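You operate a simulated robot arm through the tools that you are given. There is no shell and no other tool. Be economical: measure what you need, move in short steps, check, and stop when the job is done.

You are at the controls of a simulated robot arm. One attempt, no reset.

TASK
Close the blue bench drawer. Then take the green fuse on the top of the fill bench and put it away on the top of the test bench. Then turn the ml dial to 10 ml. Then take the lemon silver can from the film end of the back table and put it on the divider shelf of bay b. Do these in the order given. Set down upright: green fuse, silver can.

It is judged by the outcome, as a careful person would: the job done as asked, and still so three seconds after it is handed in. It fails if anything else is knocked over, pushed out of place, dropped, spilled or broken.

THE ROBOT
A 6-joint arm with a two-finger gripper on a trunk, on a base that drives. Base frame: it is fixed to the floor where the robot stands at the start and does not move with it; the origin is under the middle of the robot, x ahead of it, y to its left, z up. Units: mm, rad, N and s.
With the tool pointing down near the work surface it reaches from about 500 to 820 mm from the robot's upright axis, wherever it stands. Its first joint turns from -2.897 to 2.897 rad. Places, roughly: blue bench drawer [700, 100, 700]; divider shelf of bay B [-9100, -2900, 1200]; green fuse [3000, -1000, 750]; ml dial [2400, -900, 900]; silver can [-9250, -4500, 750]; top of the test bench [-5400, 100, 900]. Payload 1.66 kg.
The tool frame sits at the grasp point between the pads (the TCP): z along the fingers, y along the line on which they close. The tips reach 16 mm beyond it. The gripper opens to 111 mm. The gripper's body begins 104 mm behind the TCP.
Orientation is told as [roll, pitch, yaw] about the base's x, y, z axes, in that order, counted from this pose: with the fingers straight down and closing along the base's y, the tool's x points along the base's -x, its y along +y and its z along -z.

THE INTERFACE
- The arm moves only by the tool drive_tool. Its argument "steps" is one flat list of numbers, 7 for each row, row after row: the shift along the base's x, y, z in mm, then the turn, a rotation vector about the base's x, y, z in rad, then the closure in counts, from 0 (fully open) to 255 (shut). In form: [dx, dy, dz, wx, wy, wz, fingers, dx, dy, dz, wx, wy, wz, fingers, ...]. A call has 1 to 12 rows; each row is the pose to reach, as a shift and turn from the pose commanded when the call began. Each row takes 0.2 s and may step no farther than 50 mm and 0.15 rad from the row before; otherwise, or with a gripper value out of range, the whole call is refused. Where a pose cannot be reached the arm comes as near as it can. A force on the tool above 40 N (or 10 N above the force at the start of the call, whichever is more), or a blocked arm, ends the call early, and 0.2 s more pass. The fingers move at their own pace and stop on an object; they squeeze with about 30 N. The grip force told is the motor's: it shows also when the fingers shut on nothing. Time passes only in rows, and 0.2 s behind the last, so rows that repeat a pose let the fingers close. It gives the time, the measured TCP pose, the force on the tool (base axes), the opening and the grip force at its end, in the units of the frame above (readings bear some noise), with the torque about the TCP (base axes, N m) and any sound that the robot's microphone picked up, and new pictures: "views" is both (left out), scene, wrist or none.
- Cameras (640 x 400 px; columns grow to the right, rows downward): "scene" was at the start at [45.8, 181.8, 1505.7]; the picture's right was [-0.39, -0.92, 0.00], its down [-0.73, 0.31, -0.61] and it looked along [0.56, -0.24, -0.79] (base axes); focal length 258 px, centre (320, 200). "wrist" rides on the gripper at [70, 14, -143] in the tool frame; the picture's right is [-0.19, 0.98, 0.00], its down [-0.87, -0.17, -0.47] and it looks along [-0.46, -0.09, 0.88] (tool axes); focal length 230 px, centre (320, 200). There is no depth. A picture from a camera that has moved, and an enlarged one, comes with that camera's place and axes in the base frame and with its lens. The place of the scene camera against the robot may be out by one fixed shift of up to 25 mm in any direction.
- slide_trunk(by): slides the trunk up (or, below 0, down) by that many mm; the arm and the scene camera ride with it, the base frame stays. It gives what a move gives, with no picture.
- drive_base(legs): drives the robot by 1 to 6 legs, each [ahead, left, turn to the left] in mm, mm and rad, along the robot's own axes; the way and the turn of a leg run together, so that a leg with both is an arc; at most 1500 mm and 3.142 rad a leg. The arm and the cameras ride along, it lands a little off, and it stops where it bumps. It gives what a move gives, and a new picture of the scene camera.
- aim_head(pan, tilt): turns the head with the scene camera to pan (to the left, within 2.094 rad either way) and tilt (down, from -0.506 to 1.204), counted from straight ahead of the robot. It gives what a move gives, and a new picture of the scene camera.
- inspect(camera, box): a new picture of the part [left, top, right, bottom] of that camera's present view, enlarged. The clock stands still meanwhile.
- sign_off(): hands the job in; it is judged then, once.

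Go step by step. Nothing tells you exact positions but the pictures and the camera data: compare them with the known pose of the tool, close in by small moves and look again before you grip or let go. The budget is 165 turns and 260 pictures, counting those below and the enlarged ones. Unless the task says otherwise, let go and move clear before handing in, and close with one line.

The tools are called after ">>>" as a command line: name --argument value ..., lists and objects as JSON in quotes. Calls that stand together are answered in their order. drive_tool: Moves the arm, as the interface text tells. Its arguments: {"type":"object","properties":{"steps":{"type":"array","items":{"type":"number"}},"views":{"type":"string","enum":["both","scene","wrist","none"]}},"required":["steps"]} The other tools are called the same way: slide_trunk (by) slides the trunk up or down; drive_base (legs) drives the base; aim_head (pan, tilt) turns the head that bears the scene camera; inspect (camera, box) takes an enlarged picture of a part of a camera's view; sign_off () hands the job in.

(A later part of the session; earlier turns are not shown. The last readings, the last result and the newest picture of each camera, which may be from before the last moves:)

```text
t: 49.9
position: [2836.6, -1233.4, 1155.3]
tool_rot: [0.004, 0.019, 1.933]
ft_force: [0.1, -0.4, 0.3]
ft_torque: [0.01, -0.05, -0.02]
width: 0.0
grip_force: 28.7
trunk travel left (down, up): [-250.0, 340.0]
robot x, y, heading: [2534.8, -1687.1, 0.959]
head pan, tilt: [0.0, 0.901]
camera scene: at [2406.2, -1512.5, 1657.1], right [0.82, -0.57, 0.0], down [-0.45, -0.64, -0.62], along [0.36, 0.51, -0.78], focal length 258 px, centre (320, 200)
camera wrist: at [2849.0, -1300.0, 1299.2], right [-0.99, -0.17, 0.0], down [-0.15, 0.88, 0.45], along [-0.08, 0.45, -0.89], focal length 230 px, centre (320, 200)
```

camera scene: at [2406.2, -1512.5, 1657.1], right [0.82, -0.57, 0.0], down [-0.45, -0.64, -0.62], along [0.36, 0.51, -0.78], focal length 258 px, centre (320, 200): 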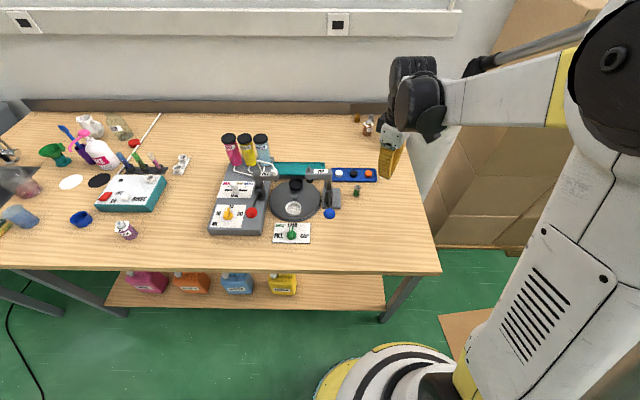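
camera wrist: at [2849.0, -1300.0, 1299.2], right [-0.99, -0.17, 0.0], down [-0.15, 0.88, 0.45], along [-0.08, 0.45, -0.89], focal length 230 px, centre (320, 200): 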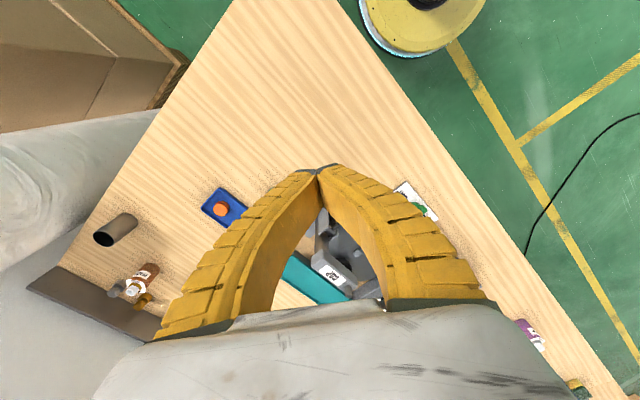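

The gripper came up empty, and the fuse is still standing at its place. I'll look closer at where it is.

>>> inspect --camera "scene" --box '[310, 160, 400, 220]'

>>> drive_tool --steps '[19, 40, 0, 0, 0, 0, 200, 38, 80, 0, 0, 0, 0, 115, 57, 120, 0, 0, 0, 0, 115, 76, 140, 0, 0, 0, 0, 115, 76, 140, -45, 0, 0, 0, 115, 76, 140, -90, 0, 0, 0, 115, 76, 140, -135, 0, 0, 0, 115, 76, 140, -180, 0, 0, 0, 115]' --views "wrist"

>>> inspect --camera "wrist" --box '[240, 80, 400, 240]'

```text
6.67 times, centred on (355, 190) of scene
camera zoom: at [2406.2, -1512.5, 1657.1], right [0.82, -0.57, 0.0], down [-0.45, -0.64, -0.62], along [0.36, 0.51, -0.78], focal length 1723 px, centre (87, 267)
```

zoom: 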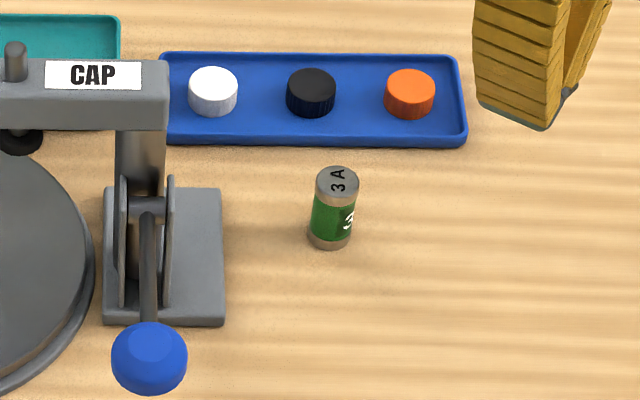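

```text
t: 51.7
position: [2913.4, -1091.6, 974.2]
tool_rot: [0.007, 0.019, 1.931]
ft_force: [-1.2, 0.2, 1.1]
ft_torque: [0.0, 0.03, 0.02]
width: 62.7
grip_force: 1.0
trunk travel left (down, up): [-250.0, 340.0]
robot x, y, heading: [2535.2, -1685.3, 0.962]
head pan, tilt: [0.0, 0.901]
camera wrist: at [2925.2, -1157.8, 1117.2], right [-0.99, -0.17, 0.0], down [-0.15, 0.88, 0.45], along [-0.08, 0.45, -0.89], focal length 230 px, centre (320, 200)
```

wrist: 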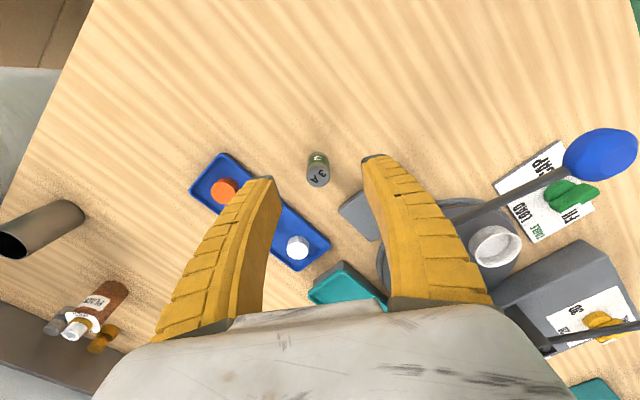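

```text
2.50 times, centred on (320, 160) of wrist
camera zoom: at [2925.2, -1157.8, 1117.2], right [-0.99, -0.17, 0.0], down [-0.15, 0.88, 0.45], along [-0.08, 0.45, -0.89], focal length 575 px, centre (320, 300)
```

zoom: 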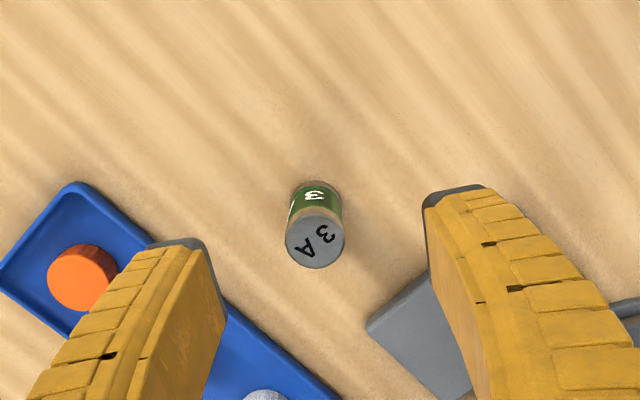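

The fuse is still upright. Combining the views, its top is nearer z 878 and its diameter about 26, so my grip at 875 only caught the cap. I'll regrip lower, at z≈856.

>>> drive_tool --steps '[-2, 23, -30, 0, 0, 0, 115, -2, 23, -60, 0, 0, 0, 140, -2, 23, -85, 0, 0, 0, 140, -2, 23, -85, 0, 0, 0, 140]' --views "wrist"

>>> inspect --camera "wrist" --box '[240, 100, 400, 260]'

```text
t: 52.7
position: [2911.3, -1067.7, 891.2]
tool_rot: [0.006, 0.018, 1.931]
ft_force: [-0.9, -0.8, 0.4]
ft_torque: [0.01, -0.03, -0.01]
width: 52.4
grip_force: 2.1
trunk travel left (down, up): [-250.0, 340.0]
robot x, y, heading: [2534.6, -1686.7, 0.962]
head pan, tilt: [0.0, 0.901]
camera wrist: at [2922.8, -1134.9, 1034.4], right [-0.99, -0.17, 0.0], down [-0.15, 0.88, 0.45], along [-0.08, 0.45, -0.89], focal length 230 px, centre (320, 200)
```

wrist: 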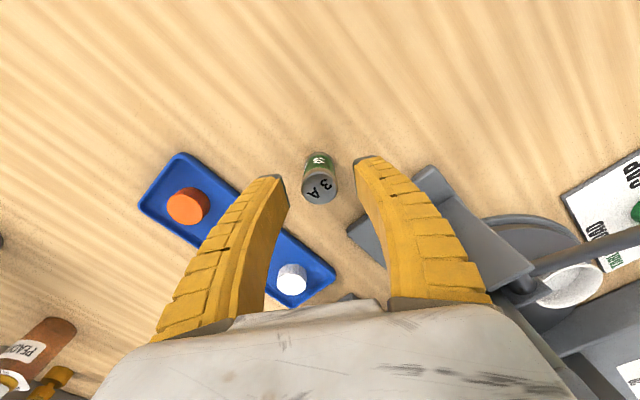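

```text
2.50 times, centred on (320, 180) of wrist
camera zoom: at [2922.8, -1134.9, 1034.4], right [-0.99, -0.17, 0.0], down [-0.15, 0.88, 0.45], along [-0.08, 0.45, -0.89], focal length 575 px, centre (320, 250)
```

zoom: 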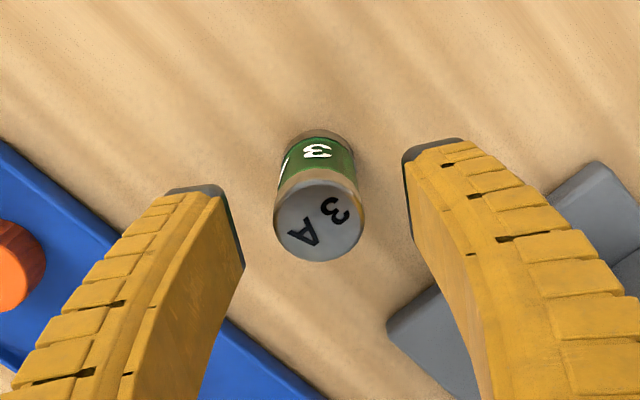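

The fuse top is now fixed at [2911, -1067.5, 881] and centred. Lowering and gripping.

>>> drive_tool --steps '[0, 0, -18, 0, 0, 0, 140, 0, 0, -35, 0, 0, 0, 140, 0, 0, -35, 0, 0, 0, 255, 0, 0, -35, 0, 0, 0, 255, 0, 0, -35, 0, 0, 0, 255, 0, 0, -35, 0, 0, 0, 255]' --views "wrist"

```text
t: 54.1
position: [2910.5, -1068.9, 856.4]
tool_rot: [0.008, 0.02, 1.933]
ft_force: [0.6, 0.3, 6.2]
ft_torque: [-0.1, -0.04, 0.0]
width: 18.3
grip_force: 29.8
trunk travel left (down, up): [-250.0, 340.0]
robot x, y, heading: [2532.7, -1682.9, 0.965]
head pan, tilt: [0.0, 0.901]
camera wrist: at [2922.7, -1135.3, 1000.0], right [-0.99, -0.17, 0.0], down [-0.15, 0.88, 0.45], along [-0.08, 0.45, -0.89], focal length 230 px, centre (320, 200)
```

wrist: 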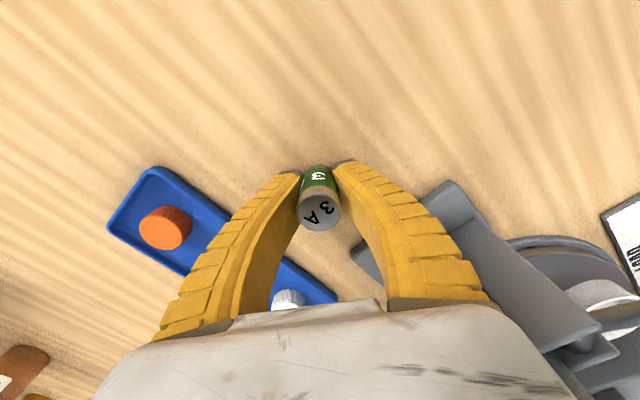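

>>> drive_tool --steps '[0, 0, 10, 0, 0, 0, 255, 0, 0, 20, 0, 0, 0, 255, 0, 0, 30, 0, 0, 0, 255]' --views "wrist"

```text
t: 54.9
position: [2910.6, -1069.3, 886.9]
tool_rot: [0.006, 0.019, 1.931]
ft_force: [-0.4, 0.1, -0.4]
ft_torque: [0.0, 0.01, -0.01]
width: 16.2
grip_force: 30.0
trunk travel left (down, up): [-250.0, 340.0]
robot x, y, heading: [2536.8, -1684.1, 0.951]
head pan, tilt: [0.0, 0.901]
camera wrist: at [2922.6, -1134.9, 1029.4], right [-0.99, -0.17, 0.0], down [-0.15, 0.88, 0.45], along [-0.08, 0.45, -0.89], focal length 230 px, centre (320, 200)
```

wrist: 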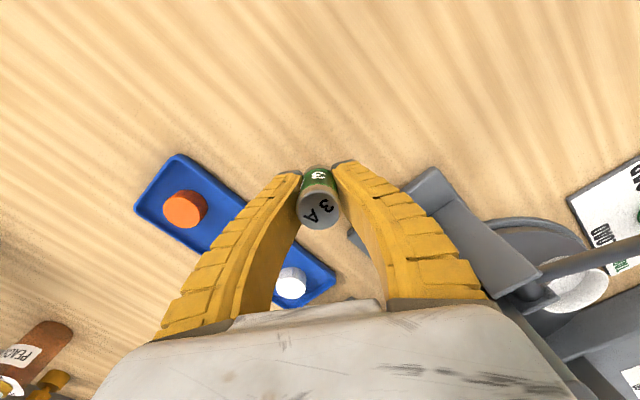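

The fuse is held this time, but the opening reading shrank slightly, so I'll hold still and check that it's steady.

>>> drive_tool --steps '[0, 0, 0, 0, 0, 0, 255, 0, 0, 0, 0, 0, 0, 255]' --views "none"

>>> inspect --camera "wrist" --box '[240, 120, 400, 260]'

```text
t: 55.5
position: [2910.3, -1068.4, 885.9]
tool_rot: [0.008, 0.018, 1.933]
ft_force: [-0.2, 0.3, -0.1]
ft_torque: [-0.01, 0.0, 0.0]
width: 16.2
grip_force: 30.1
trunk travel left (down, up): [-250.0, 340.0]
robot x, y, heading: [2535.4, -1686.2, 0.957]
head pan, tilt: [0.0, 0.901]
```

```text
2.86 times, centred on (320, 190) of wrist
camera zoom: at [2922.7, -1134.8, 1029.4], right [-0.99, -0.17, 0.0], down [-0.15, 0.88, 0.45], along [-0.08, 0.45, -0.89], focal length 657 px, centre (320, 229)
```

zoom: 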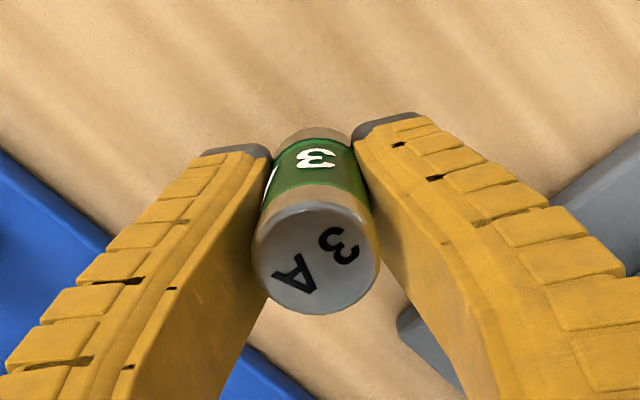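

It holds steady. I'll lift on slowly and then draw back from the bench.

>>> drive_tool --steps '[0, 0, 20, 0, 0, 0, 255, 0, 0, 45, 0, 0, 0, 255, 0, 0, 70, 0, 0, 0, 255, 0, 0, 95, 0, 0, 0, 255, 0, 0, 120, 0, 0, 0, 255, 0, 0, 145, 0, 0, 0, 255, 0, 0, 170, 0, 0, 0, 255, 0, 0, 195, 0, 0, 0, 255, 0, 0, 220, 0, 0, 0, 255, 0, 0, 245, 0, 0, 0, 255]' --views "wrist"

```text
t: 57.7
position: [2911.8, -1069.1, 1130.5]
tool_rot: [0.008, 0.021, 1.932]
ft_force: [-0.2, -0.7, -0.1]
ft_torque: [0.04, 0.02, -0.01]
width: 16.0
grip_force: 29.7
trunk travel left (down, up): [-250.0, 340.0]
robot x, y, heading: [2533.2, -1686.0, 0.955]
head pan, tilt: [0.0, 0.901]
camera wrist: at [2923.0, -1135.4, 1274.7], right [-0.99, -0.17, 0.0], down [-0.15, 0.88, 0.45], along [-0.08, 0.45, -0.89], focal length 230 px, centre (320, 200)
```

wrist: 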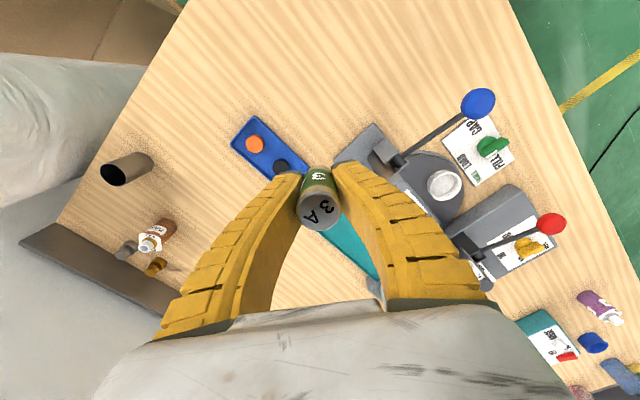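

The fuse is secure. I'll draw the arm in, back away from the bench, turn toward the other side of the room, and look.

>>> drive_tool --steps '[-12, -20, 0, 0, 0, 0, 255, -30, -48, 0, 0, 0, 0, 255, -50, -80, 0, 0, 0, 0, 255, -70, -112, 0, 0, 0, 0, 255, -87, -140, 0, 0, 0, 0, 255]' --views "none"

>>> drive_base --legs '[[-500, 0, 0], [0, 0, 1.53]]'

>>> aim_head --pan 0.45 --tilt 0.25

>>> aim_head --pan 1.3 --tilt 0.25

```text
t: 58.9
position: [2823.3, -1209.1, 1131.0]
tool_rot: [0.005, 0.019, 1.931]
ft_force: [-1.1, 0.5, -0.4]
ft_torque: [0.02, -0.03, 0.0]
width: 15.7
grip_force: 29.8
trunk travel left (down, up): [-250.0, 340.0]
robot x, y, heading: [2532.9, -1688.9, 0.958]
head pan, tilt: [0.0, 0.901]
```

```text
t: 65.6
position: [1778.9, -1792.5, 1130.2]
tool_rot: [0.007, 0.02, -2.81]
ft_force: [-0.5, 0.6, -0.4]
ft_torque: [0.01, 0.01, 0.0]
width: 15.7
grip_force: 30.3
trunk travel left (down, up): [-250.0, 340.0]
robot x, y, heading: [2247.5, -2096.2, 2.498]
head pan, tilt: [0.0, 0.901]
camera scene: at [2085.3, -2196.1, 1657.0], right [0.6, 0.8, 0.0], down [0.63, -0.47, -0.62], along [-0.5, 0.37, -0.78], focal length 258 px, centre (320, 200)
```

scene: 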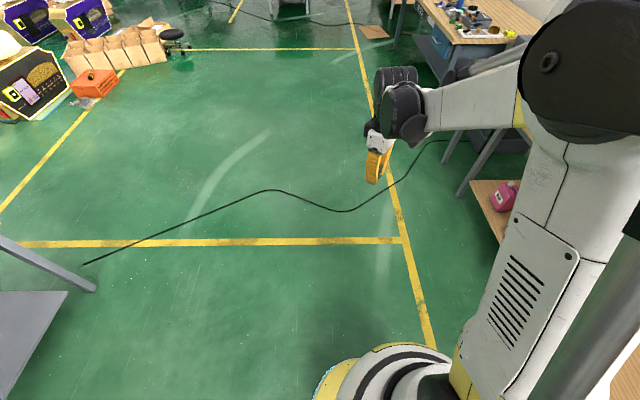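

```text
t: 66.6
position: [1777.4, -1792.5, 1131.6]
tool_rot: [0.007, 0.019, -2.812]
ft_force: [0.2, 0.7, -0.5]
ft_torque: [0.02, -0.01, 0.0]
width: 15.5
grip_force: 30.2
trunk travel left (down, up): [-250.0, 340.0]
robot x, y, heading: [2247.3, -2095.8, 2.504]
head pan, tilt: [0.45, 0.25]
camera scene: at [2054.1, -2223.4, 1713.9], right [0.19, 0.98, 0.0], down [0.24, -0.05, -0.97], along [-0.95, 0.18, -0.25], focal length 258 px, centre (320, 200)
```

scene: 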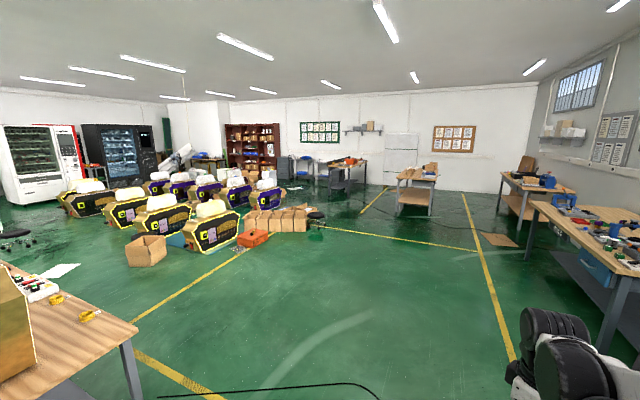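

```text
t: 67.8
position: [1778.7, -1791.8, 1130.3]
tool_rot: [0.007, 0.019, -2.81]
ft_force: [0.4, 0.5, 0.2]
ft_torque: [0.05, 0.01, -0.03]
width: 15.7
grip_force: 30.3
trunk travel left (down, up): [-250.0, 340.0]
robot x, y, heading: [2245.9, -2095.8, 2.499]
head pan, tilt: [1.3, 0.25]
camera scene: at [2072.0, -2298.3, 1714.0], right [-0.61, 0.79, 0.0], down [0.2, 0.15, -0.97], along [-0.77, -0.59, -0.25], focal length 258 px, centre (320, 200)
```

scene: 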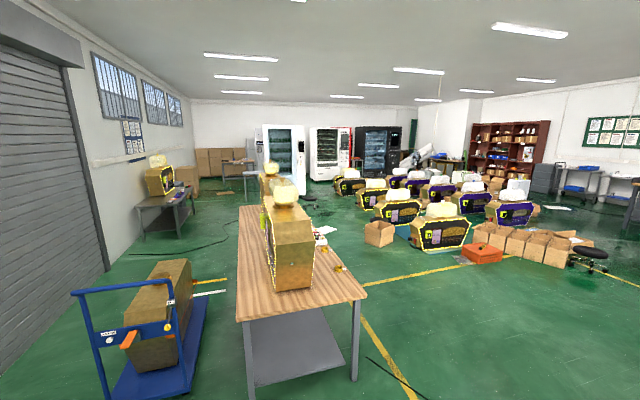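

The test bench projects to pixel (349, 163) in the second view, the back table to (213, 159), and the brown bay shelf to (252, 148). I'll zoom in to plan the way.

>>> aim_head --pan 0.45 --tilt 0.25

>>> inspect --camera "scene" --box '[280, 130, 480, 260]'

>>> inspect --camera "scene" --box '[150, 110, 310, 220]'

```text
t: 68.9
position: [1778.2, -1792.9, 1130.0]
tool_rot: [0.008, 0.019, -2.811]
ft_force: [0.2, -1.1, -0.1]
ft_torque: [-0.02, -0.01, -0.01]
width: 15.7
grip_force: 29.9
trunk travel left (down, up): [-250.0, 340.0]
robot x, y, heading: [2245.7, -2099.6, 2.503]
head pan, tilt: [0.45, 0.25]
camera scene: at [2054.1, -2223.6, 1714.0], right [0.19, 0.98, 0.0], down [0.24, -0.05, -0.97], along [-0.95, 0.18, -0.25], focal length 258 px, centre (320, 200)
```

scene: 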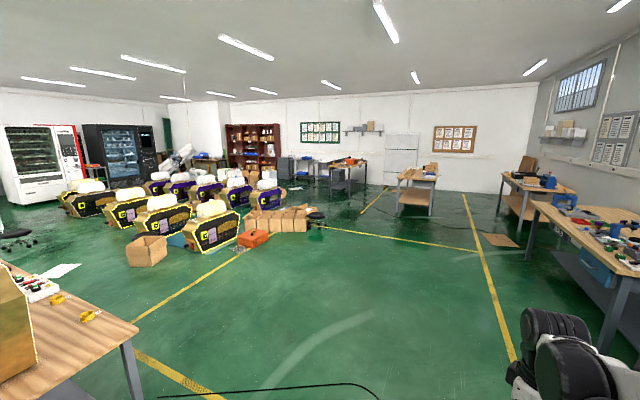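

```text
3.08 times, centred on (380, 195) of scene
camera zoom: at [2054.1, -2223.6, 1714.0], right [0.19, 0.98, 0.0], down [0.24, -0.05, -0.97], along [-0.95, 0.18, -0.25], focal length 795 px, centre (135, 215)
```

zoom: 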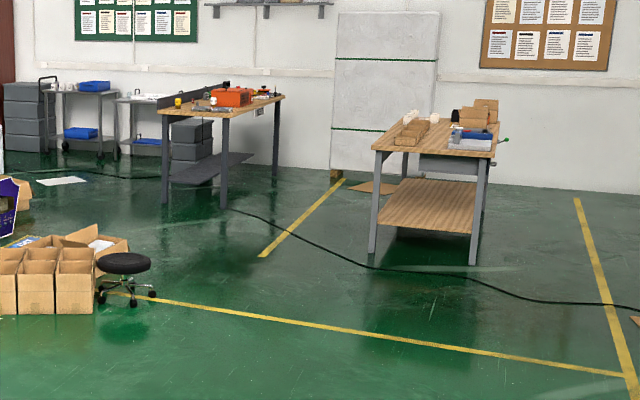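

```text
3.64 times, centred on (230, 165) of scene
camera zoom: at [2054.1, -2223.6, 1714.0], right [0.19, 0.98, 0.0], down [0.24, -0.05, -0.97], along [-0.95, 0.18, -0.25], focal length 940 px, centre (647, 327)
```

zoom: 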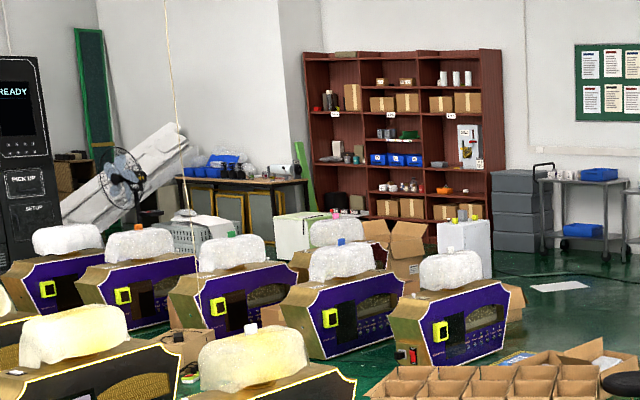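

The test bench is the wooden one with the back strip and orange toolbox, and its free long side faces the gap toward the packing table. I'll drive diagonally across the open floor toward that gap.

>>> drive_base --legs '[[0, 0, 0.339], [1500, 0, 0], [1500, 0, 0], [1000, 0, 0]]'

>>> aim_head --pan 0.0 --tilt 0.3

```text
t: 89.2
position: [-2108.1, -757.8, 1130.6]
tool_rot: [0.008, 0.022, -2.477]
ft_force: [0.6, -0.5, -0.1]
ft_torque: [-0.02, -0.02, 0.02]
width: 15.5
grip_force: 29.8
trunk travel left (down, up): [-250.0, 340.0]
robot x, y, heading: [-1568.5, -896.9, 2.828]
head pan, tilt: [0.45, 0.25]
camera scene: at [-1700.3, -1073.0, 1714.0], right [-0.14, 0.99, 0.0], down [0.24, 0.03, -0.97], along [-0.96, -0.14, -0.25], focal length 258 px, centre (320, 200)
```

scene: 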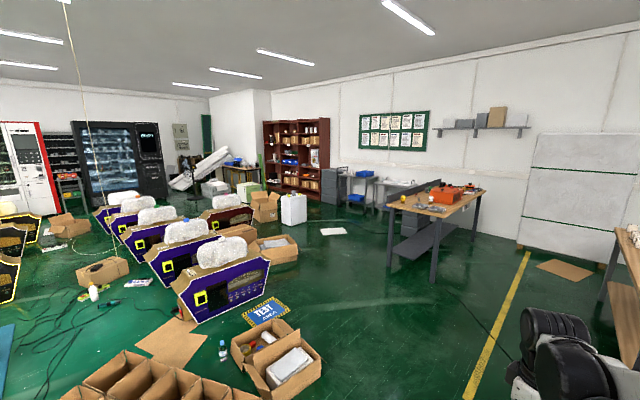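

```text
t: 90.1
position: [-2106.2, -757.8, 1130.9]
tool_rot: [0.007, 0.02, -2.479]
ft_force: [0.2, 0.4, -1.2]
ft_torque: [-0.03, -0.01, 0.03]
width: 15.3
grip_force: 30.2
trunk travel left (down, up): [-250.0, 340.0]
robot x, y, heading: [-1565.4, -892.2, 2.832]
head pan, tilt: [0.0, 0.3]
camera scene: at [-1696.4, -1031.7, 1709.3], right [0.3, 0.95, 0.0], down [0.28, -0.09, -0.96], along [-0.91, 0.29, -0.3], focal length 258 px, centre (320, 200)
```

scene: 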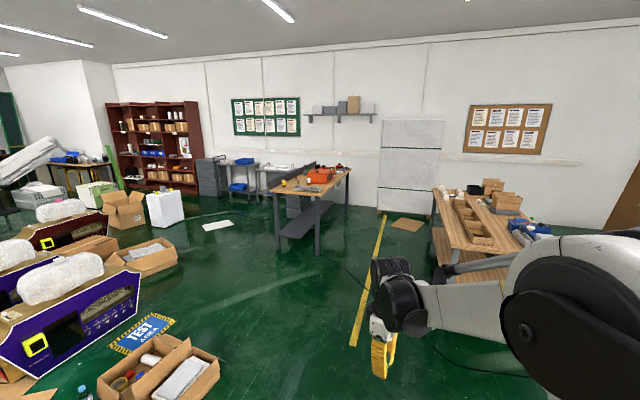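

>>> inspect --camera "scene" --box '[250, 140, 390, 260]'

>>> inspect --camera "wrist" --box '[240, 120, 400, 260]'

```text
3.33 times, centred on (320, 200) of scene
camera zoom: at [-1696.4, -1031.7, 1709.3], right [0.3, 0.95, 0.0], down [0.28, -0.09, -0.96], along [-0.91, 0.29, -0.3], focal length 861 px, centre (320, 200)
```

zoom: 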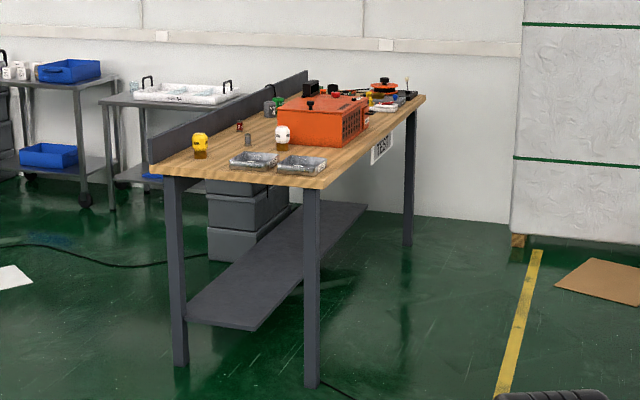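

```text
2.86 times, centred on (320, 190) of wrist
camera zoom: at [-2047.4, -725.7, 1274.5], right [0.45, -0.89, 0.0], down [-0.79, -0.4, 0.45], along [-0.4, -0.21, -0.89], focal length 657 px, centre (320, 229)
```

zoom: 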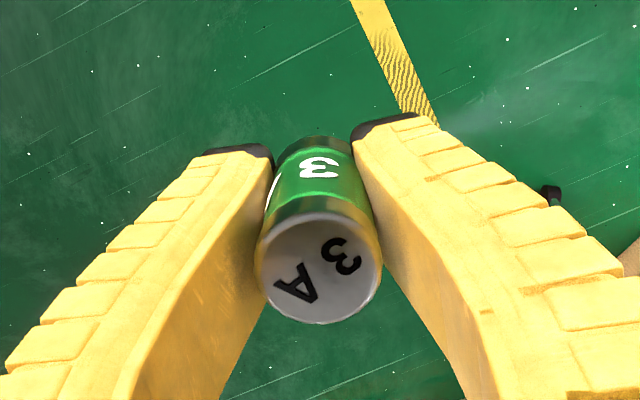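

The fuse is still held. The test bench's near front corner is at about [-4440, -160], with its edge running along [-0.81, 0.586]. I'll drive into the gap in front of it.

>>> drive_base --legs '[[0, 0, -0.119], [1100, 0, 0], [1100, 0, 0], [1000, 0, 0]]'

>>> aim_head --pan 1.2 --tilt 0.7

```text
t: 106.3
position: [-4997.1, 634.7, 1130.8]
tool_rot: [0.007, 0.019, -2.588]
ft_force: [-0.5, -0.7, 0.1]
ft_torque: [0.03, -0.05, -0.02]
width: 15.0
grip_force: 30.0
trunk travel left (down, up): [-250.0, 340.0]
robot x, y, heading: [-4470.0, 437.7, 2.726]
head pan, tilt: [0.0, 0.3]
camera scene: at [-4619.3, 318.4, 1709.2], right [0.41, 0.91, 0.0], down [0.27, -0.12, -0.96], along [-0.87, 0.39, -0.3], focal length 258 px, centre (320, 200)
```

scene: 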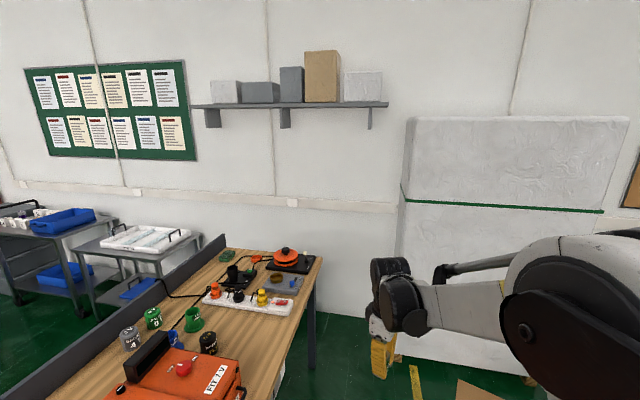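

```text
t: 107.7
position: [-4996.0, 634.9, 1131.0]
tool_rot: [0.006, 0.02, -2.589]
ft_force: [0.2, 0.4, 0.0]
ft_torque: [0.0, 0.03, 0.03]
width: 15.3
grip_force: 29.9
trunk travel left (down, up): [-250.0, 340.0]
robot x, y, heading: [-4471.3, 442.1, 2.728]
head pan, tilt: [1.201, 0.7]
camera scene: at [-4593.9, 220.4, 1673.2], right [-0.7, 0.71, 0.0], down [0.46, 0.45, -0.77], along [-0.54, -0.54, -0.64], focal length 258 px, centre (320, 200)
```

scene: 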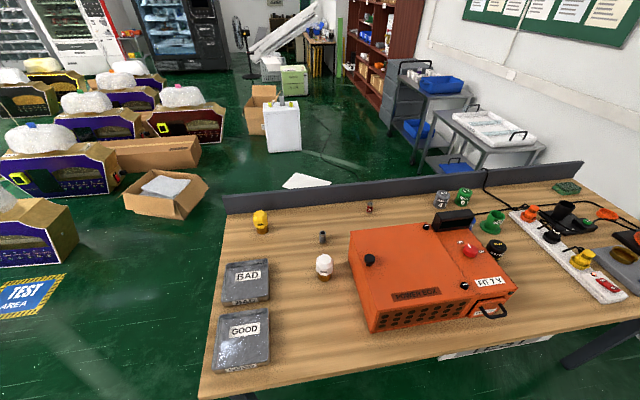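

There's free wood between the GOOD tray and the orange box, at about [-4840, -52]. I'll turn left so the hand comes over that area.

>>> drive_base --legs '[[0, 0, 1.28]]'

>>> aim_head --pan 0.0 --tilt 0.9

>>> drive_tool --steps '[0, 0, -20, 0, 0, 0, 255]' --views "wrist"

```text
t: 111.3
position: [-4811.2, -2.0, 1130.4]
tool_rot: [0.008, 0.019, -1.317]
ft_force: [0.4, 0.2, 0.6]
ft_torque: [0.02, 0.03, 0.0]
width: 15.0
grip_force: 30.4
trunk travel left (down, up): [-250.0, 340.0]
robot x, y, heading: [-4472.7, 444.5, -2.289]
head pan, tilt: [1.201, 0.7]
camera scene: at [-4279.0, 276.8, 1673.1], right [-0.89, -0.46, 0.0], down [-0.3, 0.57, -0.76], along [0.35, -0.68, -0.64], focal length 258 px, centre (320, 200)
```

scene: 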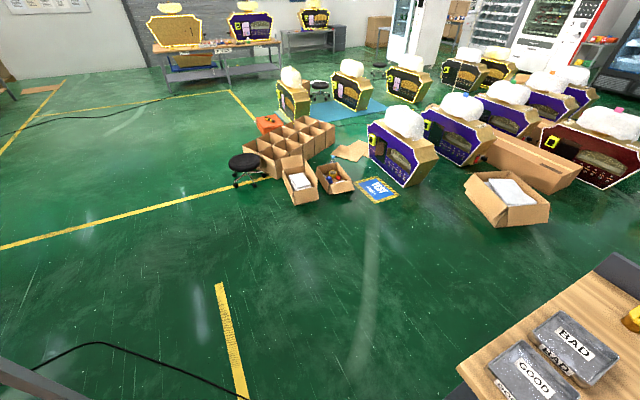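

```text
t: 112.7
position: [-4812.5, -2.1, 1131.4]
tool_rot: [0.005, 0.019, -1.319]
ft_force: [0.9, 0.2, 0.6]
ft_torque: [0.01, 0.02, -0.01]
width: 15.2
grip_force: 29.6
trunk travel left (down, up): [-250.0, 340.0]
robot x, y, heading: [-4473.2, 441.6, -2.284]
head pan, tilt: [0.0, 0.901]
camera scene: at [-4368.1, 295.1, 1657.0], right [-0.75, 0.66, 0.0], down [0.52, 0.59, -0.62], along [-0.41, -0.47, -0.78], focal length 258 px, centre (320, 200)
```

scene: 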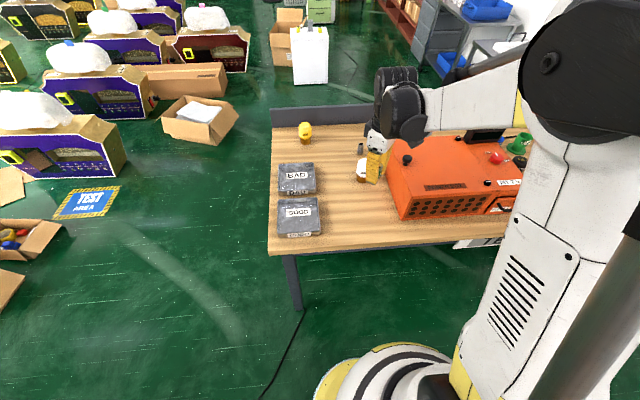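

```text
t: 113.1
position: [-4813.0, -2.3, 1111.3]
tool_rot: [0.007, 0.018, -1.317]
ft_force: [0.1, -0.4, -0.5]
ft_torque: [0.02, 0.0, 0.04]
width: 15.4
grip_force: 30.0
trunk travel left (down, up): [-250.0, 340.0]
robot x, y, heading: [-4475.5, 442.0, -2.289]
head pan, tilt: [0.0, 0.901]
camera wrist: at [-4816.7, 66.3, 1254.2], right [1.0, 0.06, 0.0], down [0.05, -0.89, 0.45], along [0.03, -0.45, -0.89], focal length 230 px, centre (320, 200)
```

wrist: 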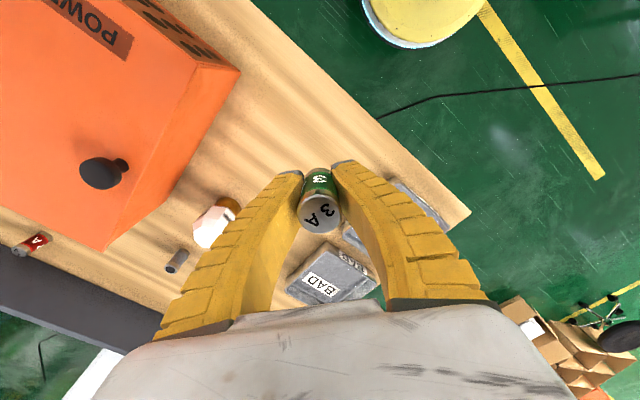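

Directly below the hand is clear wood, about 75 mm in from the edge. I'll shift slightly inward and lower to z≈920 to measure the bench height.

>>> drive_tool --steps '[-5, -5, -35, 0, 0, 0, 255, -10, -10, -70, 0, 0, 0, 255, -15, -15, -105, 0, 0, 0, 255, -15, -15, -140, 0, 0, 0, 255, -15, -15, -170, 0, 0, 0, 255, -15, -15, -190, 0, 0, 0, 255]'

>>> inspect --camera "scene" --box '[330, 130, 430, 250]'

```text
t: 114.5
position: [-4828.3, -18.4, 920.0]
tool_rot: [0.007, 0.018, -1.318]
ft_force: [0.2, 0.1, -0.8]
ft_torque: [0.0, 0.02, 0.0]
width: 15.6
grip_force: 29.9
trunk travel left (down, up): [-250.0, 340.0]
robot x, y, heading: [-4471.5, 441.5, -2.287]
head pan, tilt: [0.0, 0.901]
camera scene: at [-4368.4, 294.9, 1657.0], right [-0.75, 0.66, 0.0], down [0.52, 0.59, -0.62], along [-0.41, -0.47, -0.78], focal length 258 px, centre (320, 200)
camera wrist: at [-4831.9, 51.5, 1063.7], right [1.0, 0.06, 0.0], down [0.05, -0.89, 0.45], along [0.03, -0.45, -0.89], focal length 230 px, centre (320, 200)
```

scene: 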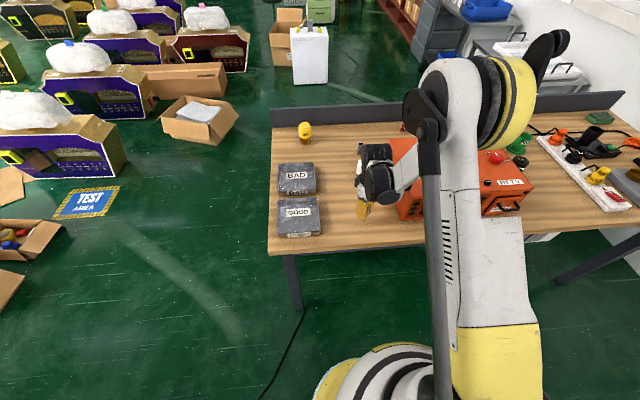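
wrist: 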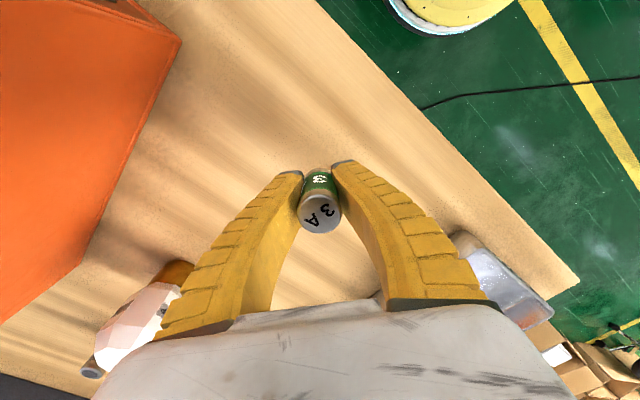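

```text
3.33 times, centred on (380, 190) of scene
camera zoom: at [-4368.4, 294.9, 1657.0], right [-0.75, 0.66, 0.0], down [0.52, 0.59, -0.62], along [-0.41, -0.47, -0.78], focal length 861 px, centre (120, 233)
```

zoom: 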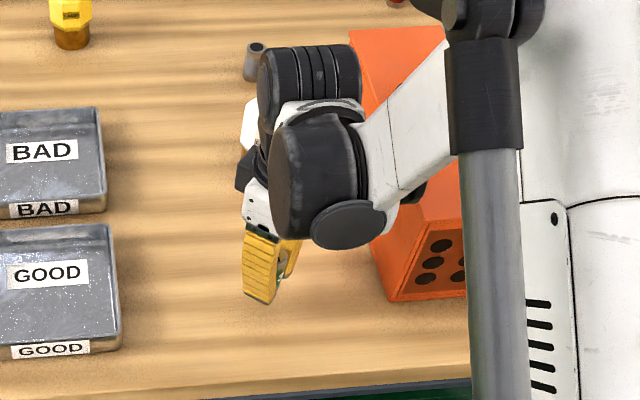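

The bench top works out near z 869, and the fuse bottom is about 27 below the TCP. I'll descend in small steps, watching the force.

>>> drive_tool --steps '[0, 0, -6, 0, 0, 0, 255, 0, 0, -12, 0, 0, 0, 255, 0, 0, -15, 0, 0, 0, 255, 0, 0, -18, 0, 0, 0, 255]' --views "wrist"

```text
t: 115.5
position: [-4827.4, -17.3, 903.1]
tool_rot: [0.007, 0.019, -1.318]
ft_force: [-0.1, 0.0, -0.6]
ft_torque: [-0.01, -0.02, 0.0]
width: 15.5
grip_force: 30.2
trunk travel left (down, up): [-250.0, 340.0]
robot x, y, heading: [-4474.8, 442.7, -2.285]
head pan, tilt: [0.0, 0.901]
camera wrist: at [-4831.7, 51.3, 1046.3], right [1.0, 0.06, 0.0], down [0.05, -0.89, 0.45], along [0.03, -0.45, -0.89], focal length 230 px, centre (320, 200)
```

wrist: 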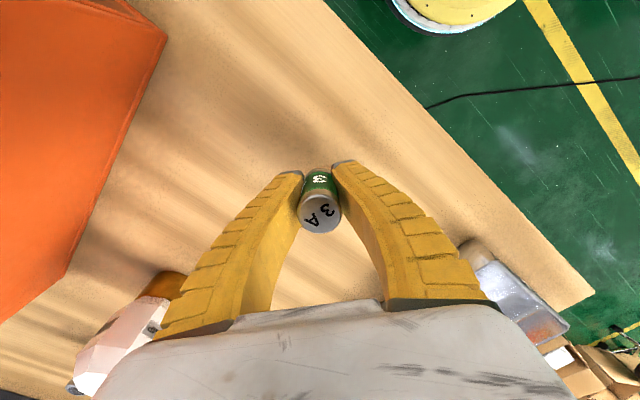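

>>> drive_tool --steps '[0, 0, -3, 0, 0, 0, 255, 0, 0, -6, 0, 0, 0, 255, 0, 0, -8, 0, 0, 0, 255]' --views "none"

>>> inspect --camera "wrist" --box '[240, 120, 400, 260]'

```text
t: 116.3
position: [-4827.8, -18.6, 895.1]
tool_rot: [0.006, 0.02, -1.319]
ft_force: [0.2, -0.4, 0.2]
ft_torque: [-0.03, 0.01, -0.02]
width: 15.5
grip_force: 29.9
trunk travel left (down, up): [-250.0, 340.0]
robot x, y, heading: [-4471.9, 438.2, -2.289]
head pan, tilt: [0.0, 0.901]
```

```text
2.86 times, centred on (320, 190) of wrist
camera zoom: at [-4831.5, 51.3, 1038.5], right [1.0, 0.06, 0.0], down [0.05, -0.89, 0.45], along [0.03, -0.45, -0.89], focal length 657 px, centre (320, 229)
```

zoom: 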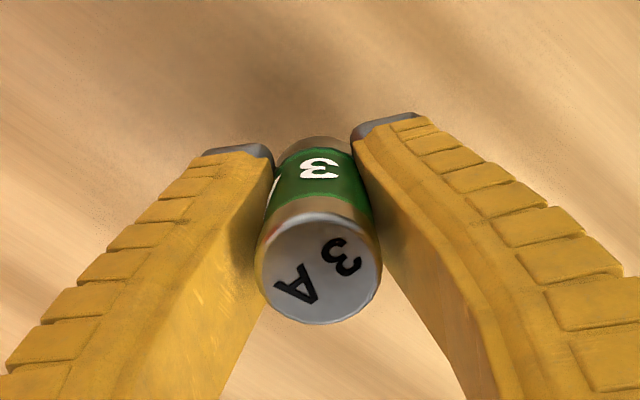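

>>> drive_tool --steps '[0, 0, -3, 0, 0, 0, 255, 0, 0, -6, 0, 0, 0, 255, 0, 0, -8, 0, 0, 0, 255, 0, 0, -10, 0, 0, 0, 255]' --views "none"

```text
t: 117.3
position: [-4828.3, -18.0, 885.5]
tool_rot: [0.006, 0.02, -1.317]
ft_force: [-0.5, 0.4, 0.3]
ft_torque: [-0.01, 0.01, -0.03]
width: 15.3
grip_force: 30.0
trunk travel left (down, up): [-250.0, 340.0]
robot x, y, heading: [-4474.2, 439.9, -2.294]
head pan, tilt: [0.0, 0.901]
```

>>> drive_tool --steps '[0, 0, -3, 0, 0, 0, 255, 0, 0, -6, 0, 0, 0, 255, 0, 0, -8, 0, 0, 0, 255, 0, 0, -10, 0, 0, 0, 255]' --views "wrist"

```text
t: 118.3
position: [-4828.2, -16.0, 875.0]
tool_rot: [0.006, 0.019, -1.316]
ft_force: [-3.1, -3.6, 20.1]
ft_torque: [0.17, 0.08, 0.04]
width: 17.6
grip_force: 30.0
trunk travel left (down, up): [-250.0, 340.0]
robot x, y, heading: [-4467.8, 444.3, -2.285]
head pan, tilt: [0.0, 0.901]
camera wrist: at [-4831.5, 52.1, 1019.0], right [1.0, 0.06, 0.0], down [0.05, -0.89, 0.45], along [0.03, -0.45, -0.89], focal length 230 px, centre (320, 200)
```

wrist: 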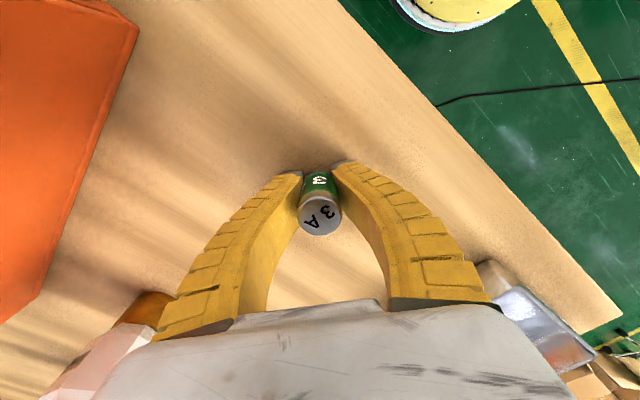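

Contact: the bench pushes back with 20 N. I'll ease up a little, open, and check that it stands.

>>> drive_tool --steps '[0, 0, 2, 0, 0, 0, 255, 0, 0, 2, 0, 0, 0, 200, 0, 0, 2, 0, 0, 0, 150, 0, 0, 2, 0, 0, 0, 150, 0, 0, 2, 0, 0, 0, 150]' --views "wrist"

```text
t: 119.5
position: [-4827.4, -16.8, 876.5]
tool_rot: [0.006, 0.019, -1.317]
ft_force: [-0.2, -0.3, 0.9]
ft_torque: [0.01, -0.01, -0.02]
width: 48.0
grip_force: 1.5
trunk travel left (down, up): [-250.0, 340.0]
robot x, y, heading: [-4472.5, 440.4, -2.288]
head pan, tilt: [0.0, 0.901]
camera wrist: at [-4831.8, 51.6, 1020.2], right [1.0, 0.06, 0.0], down [0.05, -0.89, 0.45], along [0.03, -0.45, -0.89], focal length 230 px, centre (320, 200)
```

wrist: 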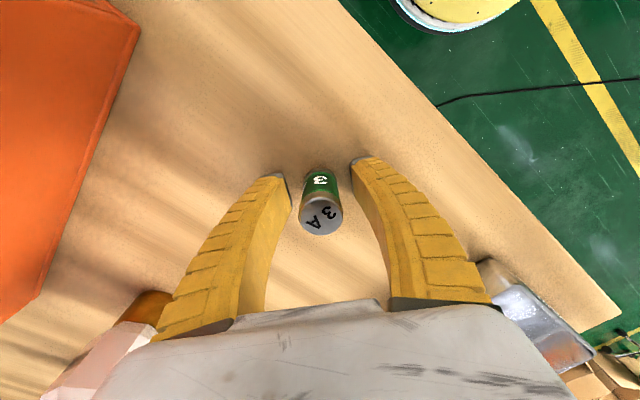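

The fuse stands on its own. I'll lift straight up and check.

>>> drive_tool --steps '[0, 0, 25, 0, 0, 0, 150, 0, 0, 60, 0, 0, 0, 150, 0, 0, 105, 0, 0, 0, 150, 0, 0, 155, 0, 0, 0, 150, 0, 0, 205, 0, 0, 0, 150, 0, 0, 255, 0, 0, 0, 150]'

>>> inspect --camera "wrist" --box '[240, 80, 400, 220]'

```text
t: 120.9
position: [-4825.3, -16.0, 1132.3]
tool_rot: [0.006, 0.019, -1.318]
ft_force: [0.2, 0.3, -0.7]
ft_torque: [-0.06, 0.02, -0.03]
width: 48.1
grip_force: 1.9
trunk travel left (down, up): [-250.0, 340.0]
robot x, y, heading: [-4468.8, 439.7, -2.287]
head pan, tilt: [0.0, 0.901]
camera scene: at [-4367.6, 295.9, 1657.1], right [-0.75, 0.66, 0.0], down [0.52, 0.59, -0.62], along [-0.41, -0.47, -0.78], focal length 258 px, centre (320, 200)
camera wrist: at [-4830.8, 52.6, 1276.6], right [1.0, 0.06, 0.0], down [0.05, -0.89, 0.45], along [0.03, -0.45, -0.89], focal length 230 px, centre (320, 200)
```

scene: 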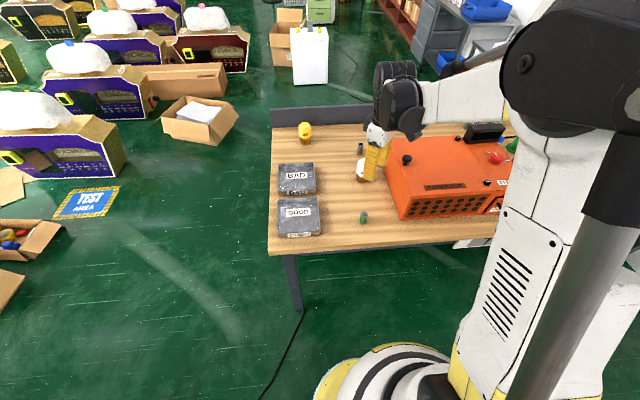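
wrist: 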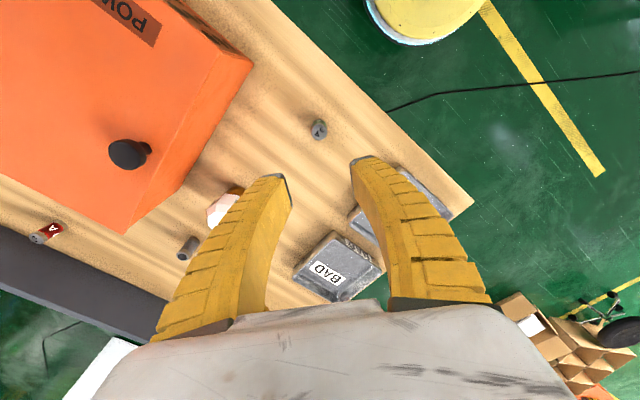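

```text
2.86 times, centred on (320, 150) of wrist
camera zoom: at [-4830.8, 52.6, 1276.6], right [1.0, 0.06, 0.0], down [0.05, -0.89, 0.45], along [0.03, -0.45, -0.89], focal length 657 px, centre (320, 343)
```

zoom: 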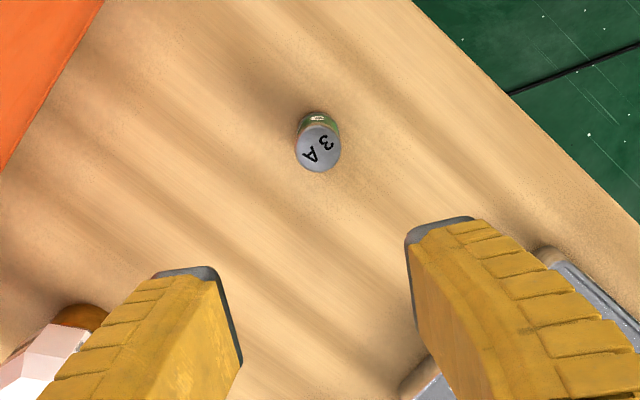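

The fuse stands upright on the test bench. Now back to the fill bench for the ML dial, driving the same open way.

>>> drive_base --legs '[[0, 0, 1.856], [1066, 0, 0], [1066, 0, 0], [1066, 0, 0]]'

```text
t: 140.9
position: [-1082.5, -1227.3, 1131.5]
tool_rot: [0.007, 0.02, 0.504]
ft_force: [0.3, 0.4, 0.7]
ft_torque: [0.02, 0.04, -0.01]
width: 48.2
grip_force: 1.7
trunk travel left (down, up): [-250.0, 340.0]
robot x, y, heading: [-1614.5, -998.1, -0.471]
head pan, tilt: [0.0, 0.901]
camera scene: at [-1481.8, -831.2, 1657.0], right [-0.45, -0.89, 0.0], down [-0.7, 0.35, -0.62], along [0.55, -0.28, -0.78], focal length 258 px, centre (320, 200)
```

scene: 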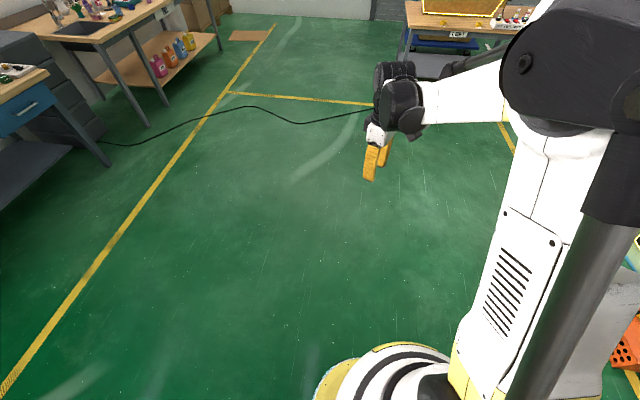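

>>> drive_base --legs '[[0, 0, 0.256], [1160, 0, 0], [1160, 0, 0], [1160, 0, 0], [0, 0, 1.17]]'

```text
t: 161.6
position: [2090.4, -1242.4, 1132.4]
tool_rot: [0.007, 0.018, 1.921]
ft_force: [0.4, 0.9, -0.8]
ft_torque: [-0.05, -0.02, 0.01]
width: 48.2
grip_force: 1.2
trunk travel left (down, up): [-250.0, 340.0]
robot x, y, heading: [1781.6, -1730.6, 0.948]
head pan, tilt: [0.0, 0.901]
camera scene: at [1655.3, -1556.0, 1657.0], right [0.81, -0.58, 0.0], down [-0.46, -0.64, -0.62], along [0.36, 0.5, -0.78], focal length 258 px, centre (320, 200)
```

scene: 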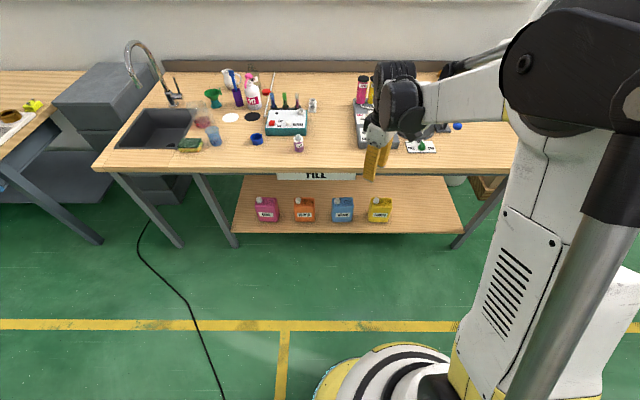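

>>> drive_base --legs '[[470, 0, 0]]'

>>> drive_tool --steps '[0, 0, 0, 0, 0, 0, 150]' --views "wrist"

>>> inspect --camera "scene" --box '[300, 40, 500, 220]'

```text
t: 164.4
position: [2362.3, -858.4, 1131.3]
tool_rot: [0.007, 0.017, 1.924]
ft_force: [0.1, -0.3, 0.1]
ft_torque: [-0.01, 0.02, 0.03]
width: 47.9
grip_force: 1.6
trunk travel left (down, up): [-250.0, 340.0]
robot x, y, heading: [2051.2, -1350.9, 0.948]
head pan, tilt: [0.0, 0.901]
camera scene: at [1929.2, -1173.1, 1657.0], right [0.81, -0.58, 0.0], down [-0.46, -0.64, -0.62], along [0.36, 0.51, -0.78], focal length 258 px, centre (320, 200)
```

scene: 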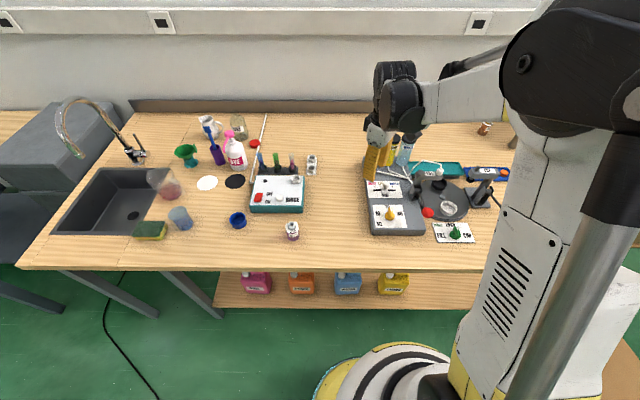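

```text
t: 164.8
position: [2361.8, -857.6, 1131.4]
tool_rot: [0.007, 0.021, 1.924]
ft_force: [-0.3, -0.5, -0.6]
ft_torque: [0.01, -0.01, 0.01]
width: 47.9
grip_force: 1.3
trunk travel left (down, up): [-250.0, 340.0]
robot x, y, heading: [2055.9, -1349.8, 0.95]
head pan, tilt: [0.0, 0.901]
camera wrist: at [2373.7, -924.9, 1275.7], right [-0.99, -0.16, 0.0], down [-0.14, 0.88, 0.45], along [-0.08, 0.45, -0.89], focal length 230 px, centre (320, 200)
```

wrist: 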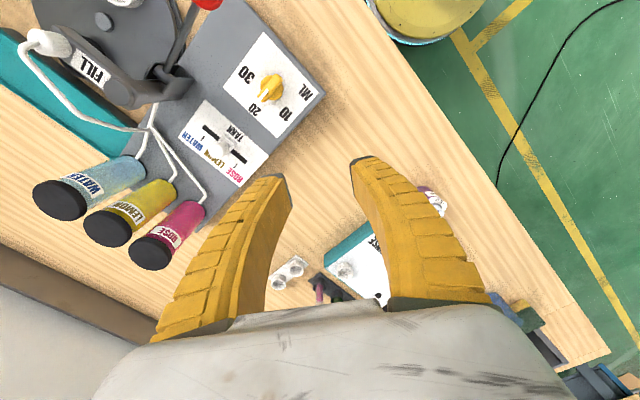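

```text
2.22 times, centred on (400, 130) of scene
camera zoom: at [1928.9, -1173.5, 1657.0], right [0.81, -0.58, 0.0], down [-0.45, -0.64, -0.62], along [0.36, 0.51, -0.78], focal length 574 px, centre (142, 356)
```

zoom: 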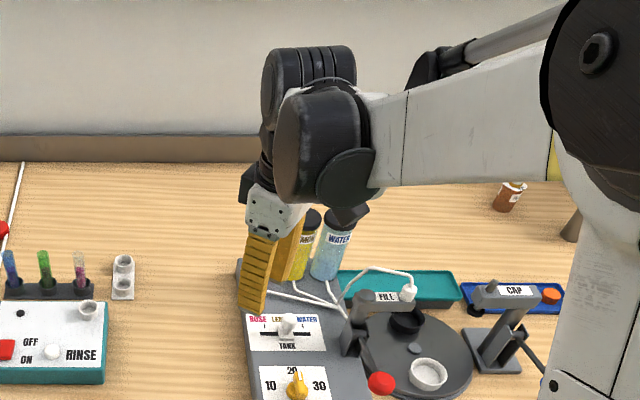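

>>> inspect --camera "wrist" --box '[215, 25, 335, 145]'

>>> inspect --camera "scene" --box '[355, 180, 435, 240]'

```text
3.33 times, centred on (275, 85) of wrist
camera zoom: at [2373.7, -924.9, 1275.7], right [-0.99, -0.16, 0.0], down [-0.14, 0.88, 0.45], along [-0.08, 0.45, -0.89], focal length 767 px, centre (470, 583)
```

zoom: 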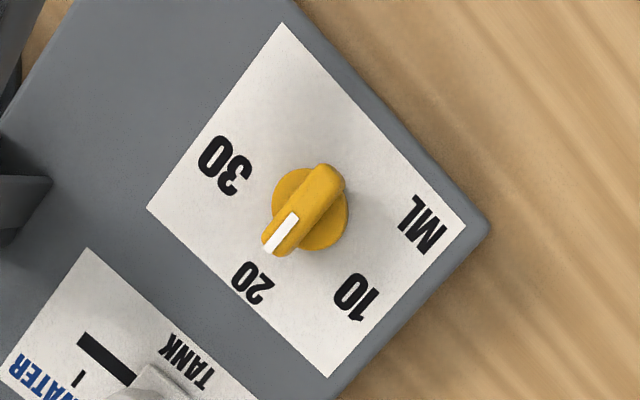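

```text
6.67 times, centred on (395, 210) of scene
camera zoom: at [1928.9, -1173.5, 1657.0], right [0.81, -0.58, 0.0], down [-0.45, -0.64, -0.62], along [0.36, 0.51, -0.78], focal length 1723 px, centre (-180, 133)
```

zoom: 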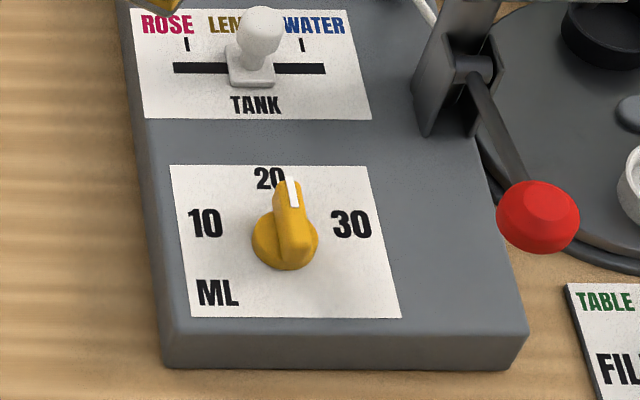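

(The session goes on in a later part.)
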